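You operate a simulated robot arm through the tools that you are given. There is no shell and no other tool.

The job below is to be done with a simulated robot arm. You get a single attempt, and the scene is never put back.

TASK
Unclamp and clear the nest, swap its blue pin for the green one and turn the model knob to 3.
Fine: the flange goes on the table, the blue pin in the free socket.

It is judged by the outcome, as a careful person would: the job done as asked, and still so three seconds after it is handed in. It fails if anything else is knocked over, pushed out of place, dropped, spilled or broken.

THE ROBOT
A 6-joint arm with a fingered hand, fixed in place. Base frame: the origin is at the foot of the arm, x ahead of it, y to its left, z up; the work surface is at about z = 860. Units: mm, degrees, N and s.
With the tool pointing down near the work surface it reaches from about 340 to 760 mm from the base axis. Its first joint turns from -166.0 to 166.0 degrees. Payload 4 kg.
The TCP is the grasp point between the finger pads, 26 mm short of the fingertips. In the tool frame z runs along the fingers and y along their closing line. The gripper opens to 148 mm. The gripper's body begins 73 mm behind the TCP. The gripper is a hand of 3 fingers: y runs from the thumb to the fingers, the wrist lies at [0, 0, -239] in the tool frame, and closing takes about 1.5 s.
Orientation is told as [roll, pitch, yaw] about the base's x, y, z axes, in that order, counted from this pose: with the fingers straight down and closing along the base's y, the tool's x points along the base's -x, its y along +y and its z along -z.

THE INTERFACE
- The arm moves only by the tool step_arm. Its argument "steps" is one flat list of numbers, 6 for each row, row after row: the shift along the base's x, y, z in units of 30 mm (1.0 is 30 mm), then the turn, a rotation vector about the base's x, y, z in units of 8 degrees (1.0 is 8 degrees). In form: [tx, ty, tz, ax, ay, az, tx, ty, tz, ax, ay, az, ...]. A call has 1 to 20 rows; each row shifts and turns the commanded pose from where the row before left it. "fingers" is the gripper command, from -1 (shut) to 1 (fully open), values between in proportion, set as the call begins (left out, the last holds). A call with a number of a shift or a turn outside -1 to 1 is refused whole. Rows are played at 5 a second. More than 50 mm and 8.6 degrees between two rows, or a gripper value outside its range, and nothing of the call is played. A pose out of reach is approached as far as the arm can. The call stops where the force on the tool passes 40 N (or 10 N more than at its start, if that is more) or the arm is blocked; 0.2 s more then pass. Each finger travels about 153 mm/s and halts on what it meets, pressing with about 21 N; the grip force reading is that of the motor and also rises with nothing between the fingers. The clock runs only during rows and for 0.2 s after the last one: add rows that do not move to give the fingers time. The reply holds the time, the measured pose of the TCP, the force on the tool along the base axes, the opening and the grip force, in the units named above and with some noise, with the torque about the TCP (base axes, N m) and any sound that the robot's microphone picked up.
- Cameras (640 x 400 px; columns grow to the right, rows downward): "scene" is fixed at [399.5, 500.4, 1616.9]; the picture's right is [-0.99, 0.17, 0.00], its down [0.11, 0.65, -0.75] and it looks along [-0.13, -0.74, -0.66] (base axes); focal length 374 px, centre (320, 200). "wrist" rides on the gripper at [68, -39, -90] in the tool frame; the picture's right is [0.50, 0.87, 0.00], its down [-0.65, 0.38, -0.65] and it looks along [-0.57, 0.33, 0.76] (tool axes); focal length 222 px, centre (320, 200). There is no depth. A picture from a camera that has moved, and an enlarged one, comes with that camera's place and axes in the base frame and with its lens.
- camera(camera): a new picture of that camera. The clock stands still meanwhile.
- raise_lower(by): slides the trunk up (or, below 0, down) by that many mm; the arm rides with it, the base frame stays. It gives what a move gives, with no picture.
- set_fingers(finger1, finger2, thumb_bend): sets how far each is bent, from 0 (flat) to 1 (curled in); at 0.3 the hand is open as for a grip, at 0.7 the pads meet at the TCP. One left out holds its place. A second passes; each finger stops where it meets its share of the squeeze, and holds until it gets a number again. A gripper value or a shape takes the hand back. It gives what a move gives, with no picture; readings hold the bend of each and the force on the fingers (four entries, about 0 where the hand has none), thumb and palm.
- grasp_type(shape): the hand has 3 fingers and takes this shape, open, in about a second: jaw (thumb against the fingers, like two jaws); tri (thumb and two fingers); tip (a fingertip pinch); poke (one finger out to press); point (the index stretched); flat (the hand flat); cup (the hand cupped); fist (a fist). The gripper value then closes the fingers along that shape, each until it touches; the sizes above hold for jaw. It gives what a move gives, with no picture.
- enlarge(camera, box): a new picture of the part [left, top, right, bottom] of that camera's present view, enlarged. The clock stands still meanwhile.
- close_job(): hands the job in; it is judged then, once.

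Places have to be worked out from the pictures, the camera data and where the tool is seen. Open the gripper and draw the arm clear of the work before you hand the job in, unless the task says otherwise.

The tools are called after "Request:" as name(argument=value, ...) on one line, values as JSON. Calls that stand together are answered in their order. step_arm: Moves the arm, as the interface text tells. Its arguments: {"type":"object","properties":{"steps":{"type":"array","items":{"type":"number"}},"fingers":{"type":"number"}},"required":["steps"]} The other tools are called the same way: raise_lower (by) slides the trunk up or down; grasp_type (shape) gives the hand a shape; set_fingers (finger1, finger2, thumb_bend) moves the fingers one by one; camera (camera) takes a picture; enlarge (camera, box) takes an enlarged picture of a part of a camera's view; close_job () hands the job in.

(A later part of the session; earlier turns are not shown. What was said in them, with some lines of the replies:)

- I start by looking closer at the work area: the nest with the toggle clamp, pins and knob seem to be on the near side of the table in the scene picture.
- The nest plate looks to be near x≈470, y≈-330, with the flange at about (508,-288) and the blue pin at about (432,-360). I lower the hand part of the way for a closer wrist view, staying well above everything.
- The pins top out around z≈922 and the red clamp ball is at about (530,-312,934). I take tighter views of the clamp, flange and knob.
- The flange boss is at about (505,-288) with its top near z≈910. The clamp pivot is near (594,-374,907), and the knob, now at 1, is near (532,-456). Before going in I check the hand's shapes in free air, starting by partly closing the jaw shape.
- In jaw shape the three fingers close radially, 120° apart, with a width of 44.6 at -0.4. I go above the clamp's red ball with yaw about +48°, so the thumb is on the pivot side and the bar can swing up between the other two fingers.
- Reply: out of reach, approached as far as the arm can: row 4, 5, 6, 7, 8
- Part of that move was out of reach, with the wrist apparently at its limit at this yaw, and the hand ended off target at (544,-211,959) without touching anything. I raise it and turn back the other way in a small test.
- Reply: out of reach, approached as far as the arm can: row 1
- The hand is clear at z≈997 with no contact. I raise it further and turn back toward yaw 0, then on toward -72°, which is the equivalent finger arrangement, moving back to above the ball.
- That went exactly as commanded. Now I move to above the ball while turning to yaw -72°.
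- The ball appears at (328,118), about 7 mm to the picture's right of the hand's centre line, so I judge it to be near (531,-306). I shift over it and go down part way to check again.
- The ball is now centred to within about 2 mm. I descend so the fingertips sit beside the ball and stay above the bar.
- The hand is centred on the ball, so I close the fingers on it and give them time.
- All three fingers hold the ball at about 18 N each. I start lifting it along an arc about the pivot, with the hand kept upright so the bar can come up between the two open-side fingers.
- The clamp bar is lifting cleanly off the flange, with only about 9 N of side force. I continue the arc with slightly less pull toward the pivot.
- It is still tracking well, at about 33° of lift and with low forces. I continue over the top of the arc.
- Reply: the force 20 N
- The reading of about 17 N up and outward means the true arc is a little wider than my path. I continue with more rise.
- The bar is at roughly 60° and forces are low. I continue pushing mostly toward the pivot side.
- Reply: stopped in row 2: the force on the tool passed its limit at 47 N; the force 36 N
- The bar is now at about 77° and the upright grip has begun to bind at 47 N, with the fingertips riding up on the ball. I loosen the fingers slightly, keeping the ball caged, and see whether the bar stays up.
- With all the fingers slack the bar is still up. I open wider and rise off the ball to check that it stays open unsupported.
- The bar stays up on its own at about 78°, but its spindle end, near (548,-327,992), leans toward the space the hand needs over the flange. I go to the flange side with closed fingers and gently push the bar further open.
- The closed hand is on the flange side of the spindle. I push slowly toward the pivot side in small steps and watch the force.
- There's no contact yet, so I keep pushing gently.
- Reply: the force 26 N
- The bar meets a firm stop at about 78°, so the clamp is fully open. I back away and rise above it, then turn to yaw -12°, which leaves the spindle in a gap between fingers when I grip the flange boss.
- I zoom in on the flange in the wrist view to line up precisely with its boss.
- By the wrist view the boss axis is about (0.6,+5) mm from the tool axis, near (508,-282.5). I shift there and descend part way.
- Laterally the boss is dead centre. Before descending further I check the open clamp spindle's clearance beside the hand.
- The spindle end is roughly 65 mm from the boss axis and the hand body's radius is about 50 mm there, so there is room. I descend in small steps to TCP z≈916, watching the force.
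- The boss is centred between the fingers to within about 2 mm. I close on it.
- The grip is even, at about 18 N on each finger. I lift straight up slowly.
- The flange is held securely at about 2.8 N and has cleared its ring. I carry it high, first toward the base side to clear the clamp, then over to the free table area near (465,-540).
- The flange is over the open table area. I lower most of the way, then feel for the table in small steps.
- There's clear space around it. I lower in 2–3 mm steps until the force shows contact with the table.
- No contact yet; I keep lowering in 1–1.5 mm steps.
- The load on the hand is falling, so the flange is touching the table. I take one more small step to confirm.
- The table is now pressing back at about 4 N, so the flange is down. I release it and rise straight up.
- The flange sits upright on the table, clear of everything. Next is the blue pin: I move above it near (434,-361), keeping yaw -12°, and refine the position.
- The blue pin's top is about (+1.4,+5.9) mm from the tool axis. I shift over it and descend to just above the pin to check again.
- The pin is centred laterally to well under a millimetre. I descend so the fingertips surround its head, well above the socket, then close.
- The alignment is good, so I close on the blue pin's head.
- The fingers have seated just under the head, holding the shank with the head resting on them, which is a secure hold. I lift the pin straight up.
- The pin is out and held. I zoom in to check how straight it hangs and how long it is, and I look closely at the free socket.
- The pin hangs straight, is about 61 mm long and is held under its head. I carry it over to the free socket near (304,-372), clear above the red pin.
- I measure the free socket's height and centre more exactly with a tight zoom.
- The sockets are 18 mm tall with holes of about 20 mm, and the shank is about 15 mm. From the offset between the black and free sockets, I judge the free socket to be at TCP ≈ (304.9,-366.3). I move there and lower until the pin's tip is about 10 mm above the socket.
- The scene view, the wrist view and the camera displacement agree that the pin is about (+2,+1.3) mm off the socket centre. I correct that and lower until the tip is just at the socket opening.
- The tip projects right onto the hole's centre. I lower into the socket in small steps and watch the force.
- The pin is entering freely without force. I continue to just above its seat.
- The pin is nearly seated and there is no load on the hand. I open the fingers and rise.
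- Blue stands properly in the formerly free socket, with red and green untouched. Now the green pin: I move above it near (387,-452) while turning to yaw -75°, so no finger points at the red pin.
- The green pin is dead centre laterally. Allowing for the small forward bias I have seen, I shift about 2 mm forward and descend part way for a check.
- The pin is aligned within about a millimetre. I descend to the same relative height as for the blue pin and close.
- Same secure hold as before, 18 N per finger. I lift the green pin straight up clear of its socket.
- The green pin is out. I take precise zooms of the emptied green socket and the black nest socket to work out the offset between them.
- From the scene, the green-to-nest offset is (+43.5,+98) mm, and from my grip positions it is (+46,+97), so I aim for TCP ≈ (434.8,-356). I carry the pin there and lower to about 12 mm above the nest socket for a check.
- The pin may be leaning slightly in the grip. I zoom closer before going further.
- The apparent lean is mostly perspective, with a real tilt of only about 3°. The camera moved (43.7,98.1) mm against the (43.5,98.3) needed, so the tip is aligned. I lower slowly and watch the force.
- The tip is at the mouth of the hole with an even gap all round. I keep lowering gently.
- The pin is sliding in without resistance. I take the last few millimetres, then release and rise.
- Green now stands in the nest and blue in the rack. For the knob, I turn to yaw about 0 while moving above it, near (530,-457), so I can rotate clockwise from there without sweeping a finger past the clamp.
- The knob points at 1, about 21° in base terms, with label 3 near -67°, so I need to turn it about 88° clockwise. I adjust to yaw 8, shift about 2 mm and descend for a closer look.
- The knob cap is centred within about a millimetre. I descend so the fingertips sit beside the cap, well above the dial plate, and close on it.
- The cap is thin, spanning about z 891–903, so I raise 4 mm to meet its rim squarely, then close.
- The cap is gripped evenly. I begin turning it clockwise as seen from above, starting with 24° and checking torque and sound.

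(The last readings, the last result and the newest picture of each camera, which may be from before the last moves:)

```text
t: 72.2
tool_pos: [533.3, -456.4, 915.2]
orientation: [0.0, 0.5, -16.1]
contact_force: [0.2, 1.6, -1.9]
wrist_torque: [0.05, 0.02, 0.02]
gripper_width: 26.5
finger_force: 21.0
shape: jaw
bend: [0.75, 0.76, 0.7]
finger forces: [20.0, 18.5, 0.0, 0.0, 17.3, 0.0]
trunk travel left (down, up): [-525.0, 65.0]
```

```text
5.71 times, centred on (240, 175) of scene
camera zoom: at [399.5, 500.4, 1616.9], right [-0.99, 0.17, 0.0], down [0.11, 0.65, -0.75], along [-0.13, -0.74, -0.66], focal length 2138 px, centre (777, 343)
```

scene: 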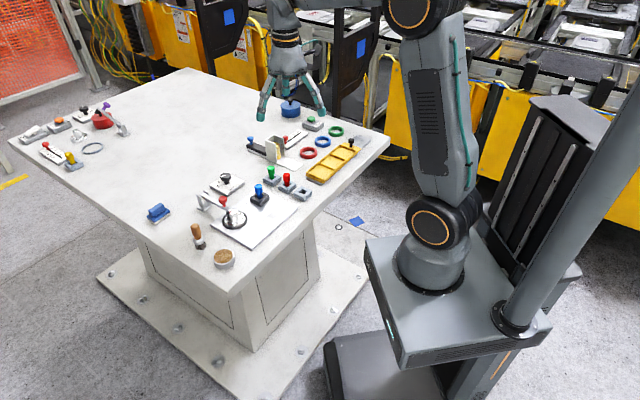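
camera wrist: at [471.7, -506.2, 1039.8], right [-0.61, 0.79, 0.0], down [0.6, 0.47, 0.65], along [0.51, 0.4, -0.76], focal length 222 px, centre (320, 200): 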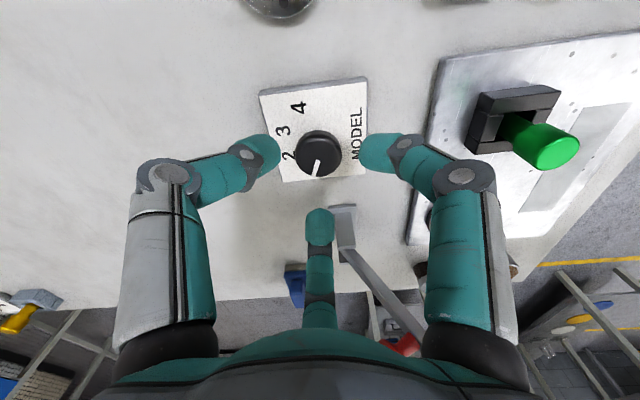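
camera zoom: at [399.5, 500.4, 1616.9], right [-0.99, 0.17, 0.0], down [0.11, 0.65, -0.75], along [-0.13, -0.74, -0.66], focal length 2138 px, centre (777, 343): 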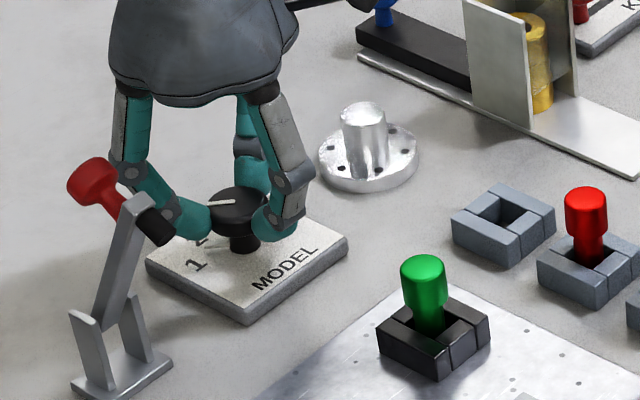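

The knob turns along with the hand. I continue.

Request:
step_arm(steps=[0, 0, 0, 0, 0, -1, 0, 0, 0, 0, 0, -1, 0, 0, 0, 0, 0, -1, 0, 0, 0, 0, 0, -1])

Request:
enlarge(camera="scene", box=[200, 140, 280, 210])

Request:
camera(camera="wrist")

```text
t: 73.2
tool_pos: [533.0, -456.4, 916.4]
orientation: [0.0, 0.6, -48.2]
contact_force: [0.2, 5.3, -5.0]
wrist_torque: [0.13, 0.03, 0.0]
gripper_width: 26.2
finger_force: 21.0
shape: jaw
bend: [0.75, 0.76, 0.7]
finger forces: [22.3, 17.0, 0.1, 0.2, 16.1, 0.0]
trunk travel left (down, up): [-525.0, 65.0]
```

```text
5.71 times, centred on (240, 175) of scene
camera zoom: at [399.5, 500.4, 1616.9], right [-0.99, 0.17, 0.0], down [0.11, 0.65, -0.75], along [-0.13, -0.74, -0.66], focal length 2138 px, centre (777, 343)
```

zoom: 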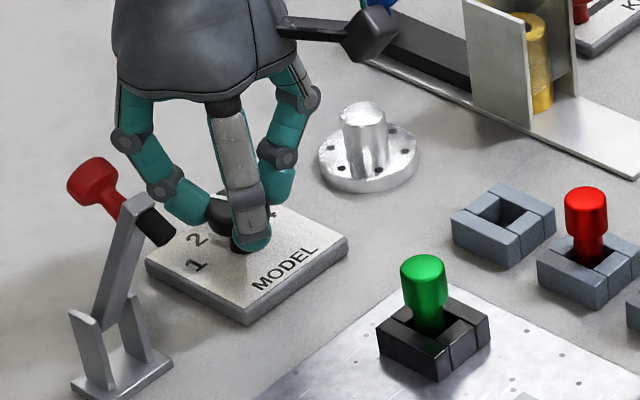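

```text
taken
camera wrist: at [460.0, -434.4, 1006.1], right [0.31, 0.95, 0.0], down [0.72, -0.24, 0.65], along [0.62, -0.2, -0.76], focal length 222 px, centre (320, 200)
```

wrist: 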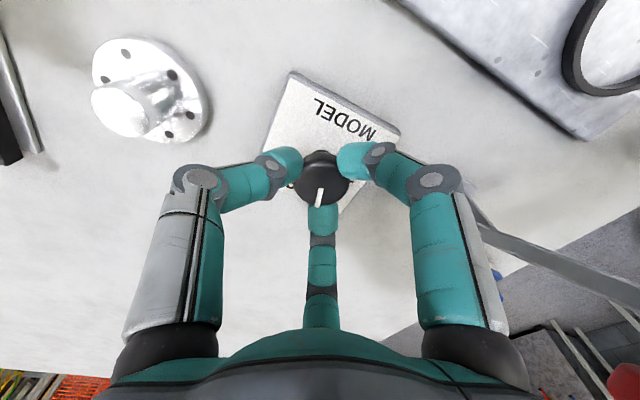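

Still turning cleanly with low forces. I turn another 24° and then compare the pointer with the labels.

Request:
step_arm(steps=[0, 0, 0, 0, 0, -1, 0, 0, 0, 0, 0, -1, 0, 0, 0, 0, 0, -1])

Request:
enlarge(camera="wrist", box=[240, 90, 400, 250])

Request:
enlarge(camera="scene", box=[200, 140, 280, 210])

```text
t: 74.0
tool_pos: [532.1, -455.8, 917.1]
orientation: [-0.2, 0.5, -72.2]
contact_force: [1.3, 7.9, -6.0]
wrist_torque: [0.22, 0.0, 0.0]
gripper_width: 26.1
finger_force: 21.0
shape: jaw
bend: [0.75, 0.76, 0.7]
finger forces: [23.1, 16.0, 0.1, 0.0, 15.8, 0.0]
trunk travel left (down, up): [-525.0, 65.0]
```

```text
2.50 times, centred on (320, 170) of wrist
camera zoom: at [476.1, -406.8, 1006.2], right [0.67, 0.74, 0.0], down [0.56, -0.51, 0.65], along [0.48, -0.43, -0.76], focal length 555 px, centre (320, 275)
```

zoom: 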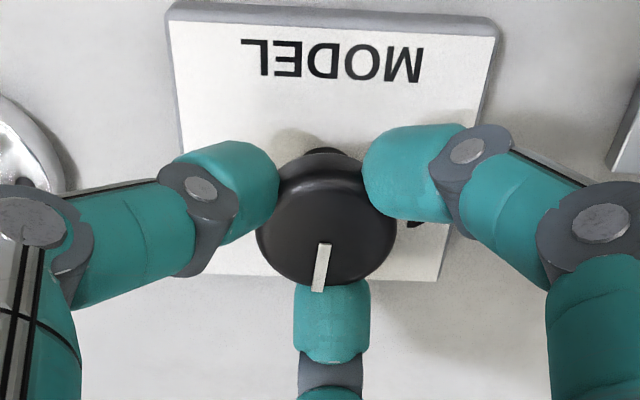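

```text
5.71 times, centred on (240, 175) of scene
camera zoom: at [399.5, 500.4, 1616.9], right [-0.99, 0.17, 0.0], down [0.11, 0.65, -0.75], along [-0.13, -0.74, -0.66], focal length 2138 px, centre (777, 343)
```

zoom: 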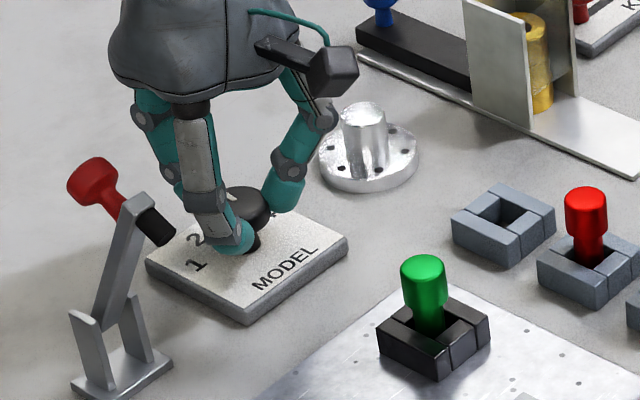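

The pointer is now at about -48°, just between 2 and 3, with a few degrees of slip, and label 3 is near -67°. I turn about 20° more.

Request:
step_arm(steps=[0, 0, 0, 0, 0, -0.9, 0, 0, 0, 0, 0, -0.9, 0, 0, 0, 0, 0, -0.6])

Request:
enlarge(camera="wrist", box=[240, 90, 400, 250])

Request:
enlarge(camera="scene", box=[200, 140, 280, 210])

```text
t: 74.8
tool_pos: [533.4, -456.1, 916.9]
orientation: [-0.3, 0.3, -91.5]
contact_force: [2.3, 8.5, -6.8]
wrist_torque: [0.28, -0.05, 0.06]
gripper_width: 26.0
finger_force: 21.3
shape: jaw
bend: [0.75, 0.75, 0.7]
finger forces: [23.4, 14.9, 0.1, 0.0, 17.5, 0.0]
trunk travel left (down, up): [-525.0, 65.0]
```

```text
2.50 times, centred on (320, 170) of wrist
camera zoom: at [496.4, -391.0, 1006.2], right [0.88, 0.48, 0.0], down [0.36, -0.67, 0.65], along [0.31, -0.57, -0.76], focal length 555 px, centre (320, 275)
```

zoom: 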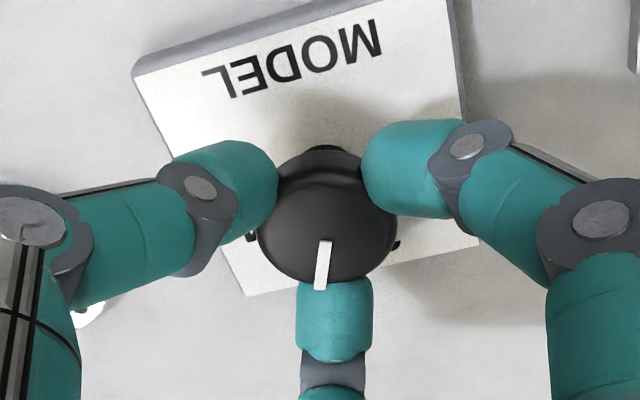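

```text
5.71 times, centred on (240, 175) of scene
camera zoom: at [399.5, 500.4, 1616.9], right [-0.99, 0.17, 0.0], down [0.11, 0.65, -0.75], along [-0.13, -0.74, -0.66], focal length 2138 px, centre (777, 343)
```

zoom: 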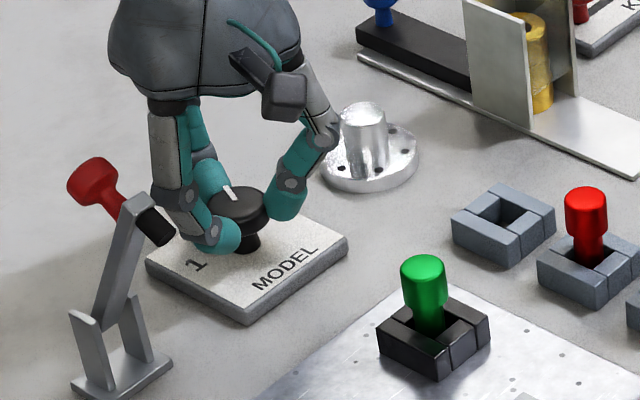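

The pointer now reads about -66°, right at label 3. I release the knob, rise straight up and look from above.

Request:
step_arm(steps=[0, 0, 0, 0, 0, 0, 0, 0, 0, 0, 0, 0, 0, 0, 0, 0, 0, 0], fingers=-0.3)

Request:
step_arm(steps=[0, 0, 0.4, 0, 0, 0, 0, 0, 0.7, 0, 0, 0, 0, 0, 0.8, 0, 0, 0, 0, 0, 0.8, 0, 0, 0, 0, 0, 0.3, 0, 0, 0, 0, 0, 0, 0, 0, 0])

Request:
enlarge(camera="wrist", box=[250, 70, 390, 190])

Request:
enlarge(camera="scene", box=[200, 150, 270, 210])

```text
t: 75.6
tool_pos: [531.8, -457.9, 917.6]
orientation: [-0.1, 0.3, -91.3]
contact_force: [-1.2, -0.2, -1.0]
wrist_torque: [-0.02, 0.0, -0.01]
gripper_width: 51.6
finger_force: 0.1
shape: jaw
bend: [0.77, 0.77, 0.7]
finger forces: [0.0, 0.1, 0.1, 0.1, 0.0, 0.0]
trunk travel left (down, up): [-525.0, 65.0]
```

```text
t: 77.0
tool_pos: [531.9, -457.0, 1006.9]
orientation: [-0.2, 0.3, -91.3]
contact_force: [0.6, 0.2, 0.1]
wrist_torque: [-0.01, 0.01, 0.02]
gripper_width: 51.6
finger_force: 0.0
shape: jaw
bend: [0.77, 0.77, 0.7]
finger forces: [0.0, 0.0, 0.0, 0.0, 0.1, 0.1]
trunk travel left (down, up): [-525.0, 65.0]
```

```text
3.33 times, centred on (320, 130) of wrist
camera zoom: at [495.7, -391.1, 1096.8], right [0.88, 0.48, 0.0], down [0.37, -0.67, 0.65], along [0.31, -0.57, -0.76], focal length 740 px, centre (320, 433)
```

zoom: 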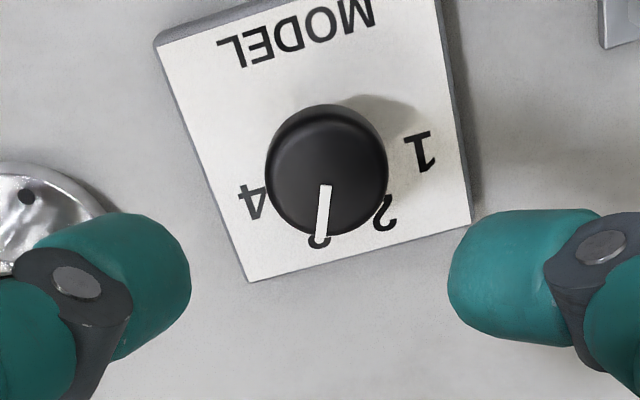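

```text
6.67 times, centred on (235, 180) of scene
camera zoom: at [399.5, 500.4, 1616.9], right [-0.99, 0.17, 0.0], down [0.11, 0.65, -0.75], along [-0.13, -0.74, -0.66], focal length 2494 px, centre (887, 333)
```

zoom: 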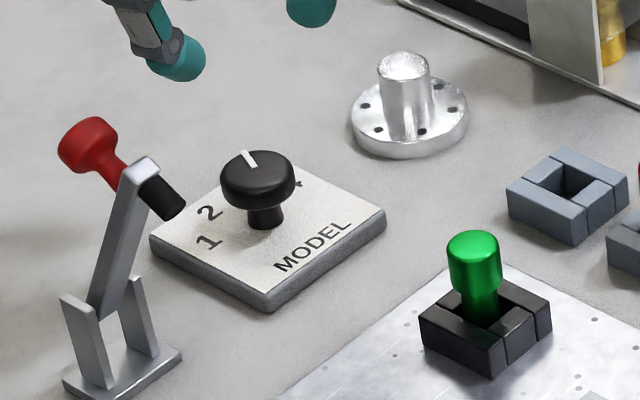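

By eye the pointer is right over the 3, and the 2 and 4 sit symmetrically on either side. I zoom in to measure the angle more exactly.

Request:
enlarge(camera="wrist", box=[285, 85, 365, 155])

Request:
enlarge(camera="scene", box=[214, 168, 248, 198])

```text
5.71 times, centred on (325, 120) of wrist
camera zoom: at [495.7, -391.1, 1096.8], right [0.88, 0.48, 0.0], down [0.37, -0.67, 0.65], along [0.31, -0.57, -0.76], focal length 1269 px, centre (291, 657)
```

zoom: 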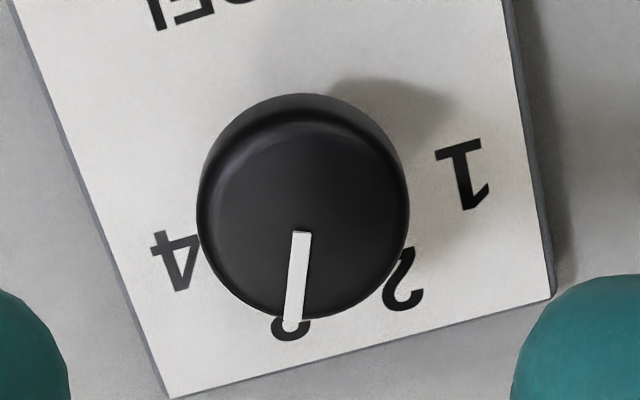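

```text
13.33 times, centred on (231, 183) of scene
camera zoom: at [399.5, 500.4, 1616.9], right [-0.99, 0.17, 0.0], down [0.11, 0.65, -0.75], along [-0.13, -0.74, -0.66], focal length 4988 px, centre (1507, 427)
```

zoom: 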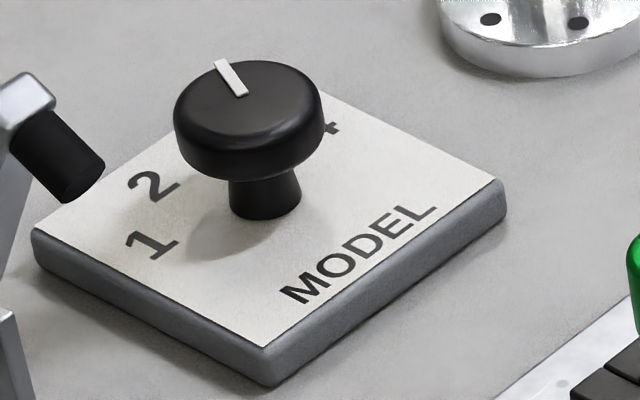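

The pointer is at about -66° against about -67° for the 3, which agrees with what I see. I open the hand while rising and draw the arm back high and clear, then inspect everything.

Request:
step_arm(steps=[0, 0, 0.9, 0, 0, 0.5, 0, 0, 0.9, 0, 0, 0.9, 0, 0, 0.9, 0, 0, 0.9, -0.6, 0.3, 0.7, 0, 0, 0.9, -0.8, 0.5, 0.7, 0, 0, 0.9, -0.9, 0.5, 0.7, 0, 0, 0.9, -0.9, 0.5, 0.6, 0, 0, 0.9, -0.9, 0.5, 0.4, 0, 0, 0.9, -0.9, 0.5, 0.3, 0, 0, 0.9, -0.8, 0.5, 0, 0, 0, 0.9, -0.8, 0.5, 0, 0, 0, 0.9, 0, 0, 0, 0, 0, 0])

Request:
camera(camera="scene")

Request:
enlarge(camera="scene", box=[190, 120, 340, 240])

```text
t: 79.6
tool_pos: [333.7, -342.6, 1190.8]
orientation: [-0.1, 0.4, -15.3]
contact_force: [0.3, 0.9, 0.2]
wrist_torque: [-0.02, 0.01, 0.02]
gripper_width: 51.7
finger_force: 0.0
shape: jaw
bend: [0.77, 0.77, 0.7]
finger forces: [0.0, 0.0, 0.1, 0.0, 0.1, 0.0]
trunk travel left (down, up): [-525.0, 65.0]
```

```text
taken
```

scene: 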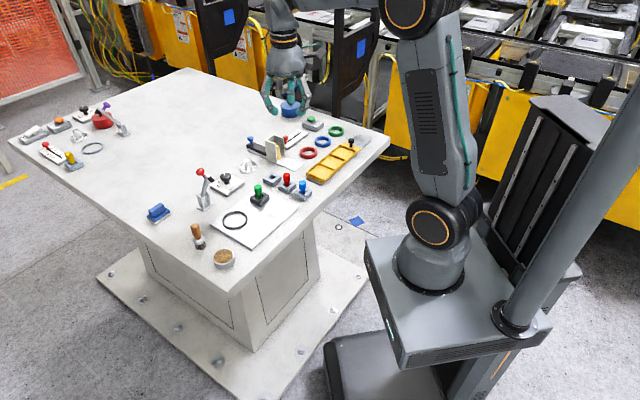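

```text
3.33 times, centred on (265, 180) of scene
camera zoom: at [399.5, 500.4, 1616.9], right [-0.99, 0.17, 0.0], down [0.11, 0.65, -0.75], along [-0.13, -0.74, -0.66], focal length 1247 px, centre (503, 267)
```

zoom: 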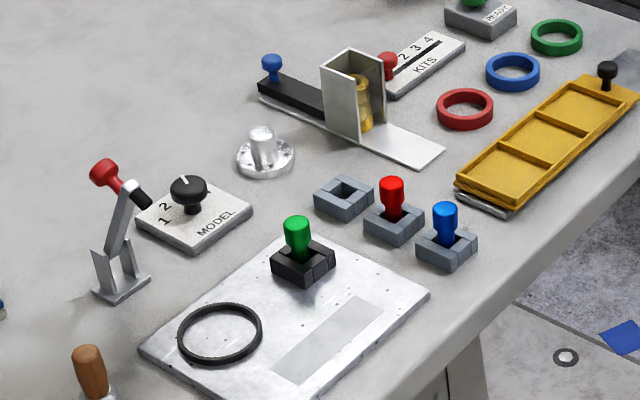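

The scene looks as intended. I open the hand fully and check the seating of the pins, the clamp and the knob in tight zooms.

Request:
step_arm(steps=[0, 0, 0, 0, 0, 0, 0, 0, 0, 0, 0, 0, 0, 0, 0, 0, 0, 0, 0, 0, 0, 0, 0, 0], fingers=1)

Request:
enlarge(camera="scene", box=[242, 170, 282, 206])

Request:
enlarge(camera="scene", box=[272, 165, 322, 206])

Request:
enlarge(camera="wrist", box=[200, 20, 420, 220])

```text
t: 80.6
tool_pos: [334.1, -343.8, 1191.2]
orientation: [-0.1, 0.4, -15.3]
contact_force: [0.1, -0.5, -0.7]
wrist_torque: [0.02, -0.02, 0.01]
gripper_width: 147.9
finger_force: 0.1
shape: jaw
bend: [0.3, 0.3, 0.3]
finger forces: [0.0, 0.0, 0.0, 0.1, 0.0, 0.0]
trunk travel left (down, up): [-525.0, 65.0]
```

```text
11.11 times, centred on (262, 188) of scene
camera zoom: at [399.5, 500.4, 1616.9], right [-0.99, 0.17, 0.0], down [0.11, 0.65, -0.75], along [-0.13, -0.74, -0.66], focal length 4157 px, centre (964, 333)
```

zoom: 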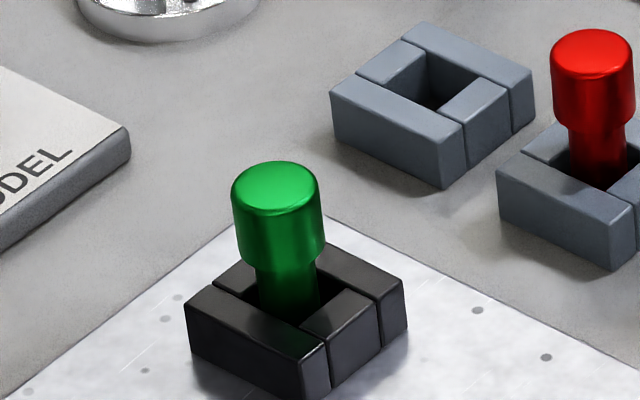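

```text
9.76 times, centred on (297, 186) of scene
camera zoom: at [399.5, 500.4, 1616.9], right [-0.99, 0.17, 0.0], down [0.11, 0.65, -0.75], along [-0.13, -0.74, -0.66], focal length 3650 px, centre (544, 342)
```

zoom: 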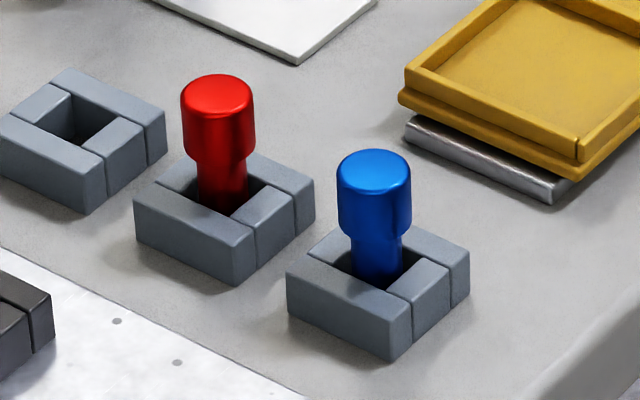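

```text
2.00 times, centred on (310, 120) of wrist
camera zoom: at [260.6, -364.8, 1279.9], right [-0.25, 0.97, 0.0], down [0.74, 0.19, 0.65], along [0.63, 0.17, -0.76], focal length 444 px, centre (340, 360)
```

zoom: 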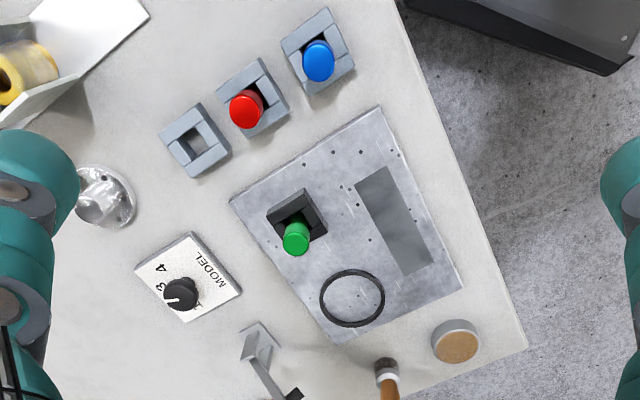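

Everything checks out. The clamp is open at its stop, the flange is on the table, green is seated in the nest and blue in the formerly free socket. The knob is on 3, the other items are untouched, and the arm is clear with the hand open, so I hand the job in.

Request:
close_job()

```text
The job is handed in.
```

The job is done and handed in; I don't have the judge's verdict.

- **Clamp:** open and resting against its end stop at about 78°. It stays up on its own.
- **Flange:** out of the nest, standing upright on an open part of the table near (464, -539), clear of everything around it.
- **Pins:** the green pin is fully seated in the nest. The blue pin is in the socket that was free. Red was not touched.
- **Model knob:** turned from 1 to 3. The pointer is within about 2° of the 3.
- **Arm:** drawn back high above the table with the hand fully open.

Early on, one move toward the clamp was out of reach. The arm stopped well off target near the flange, about 100 mm from where I wanted it. The force readings showed no contact, and the pictures taken afterwards show nothing disturbed.
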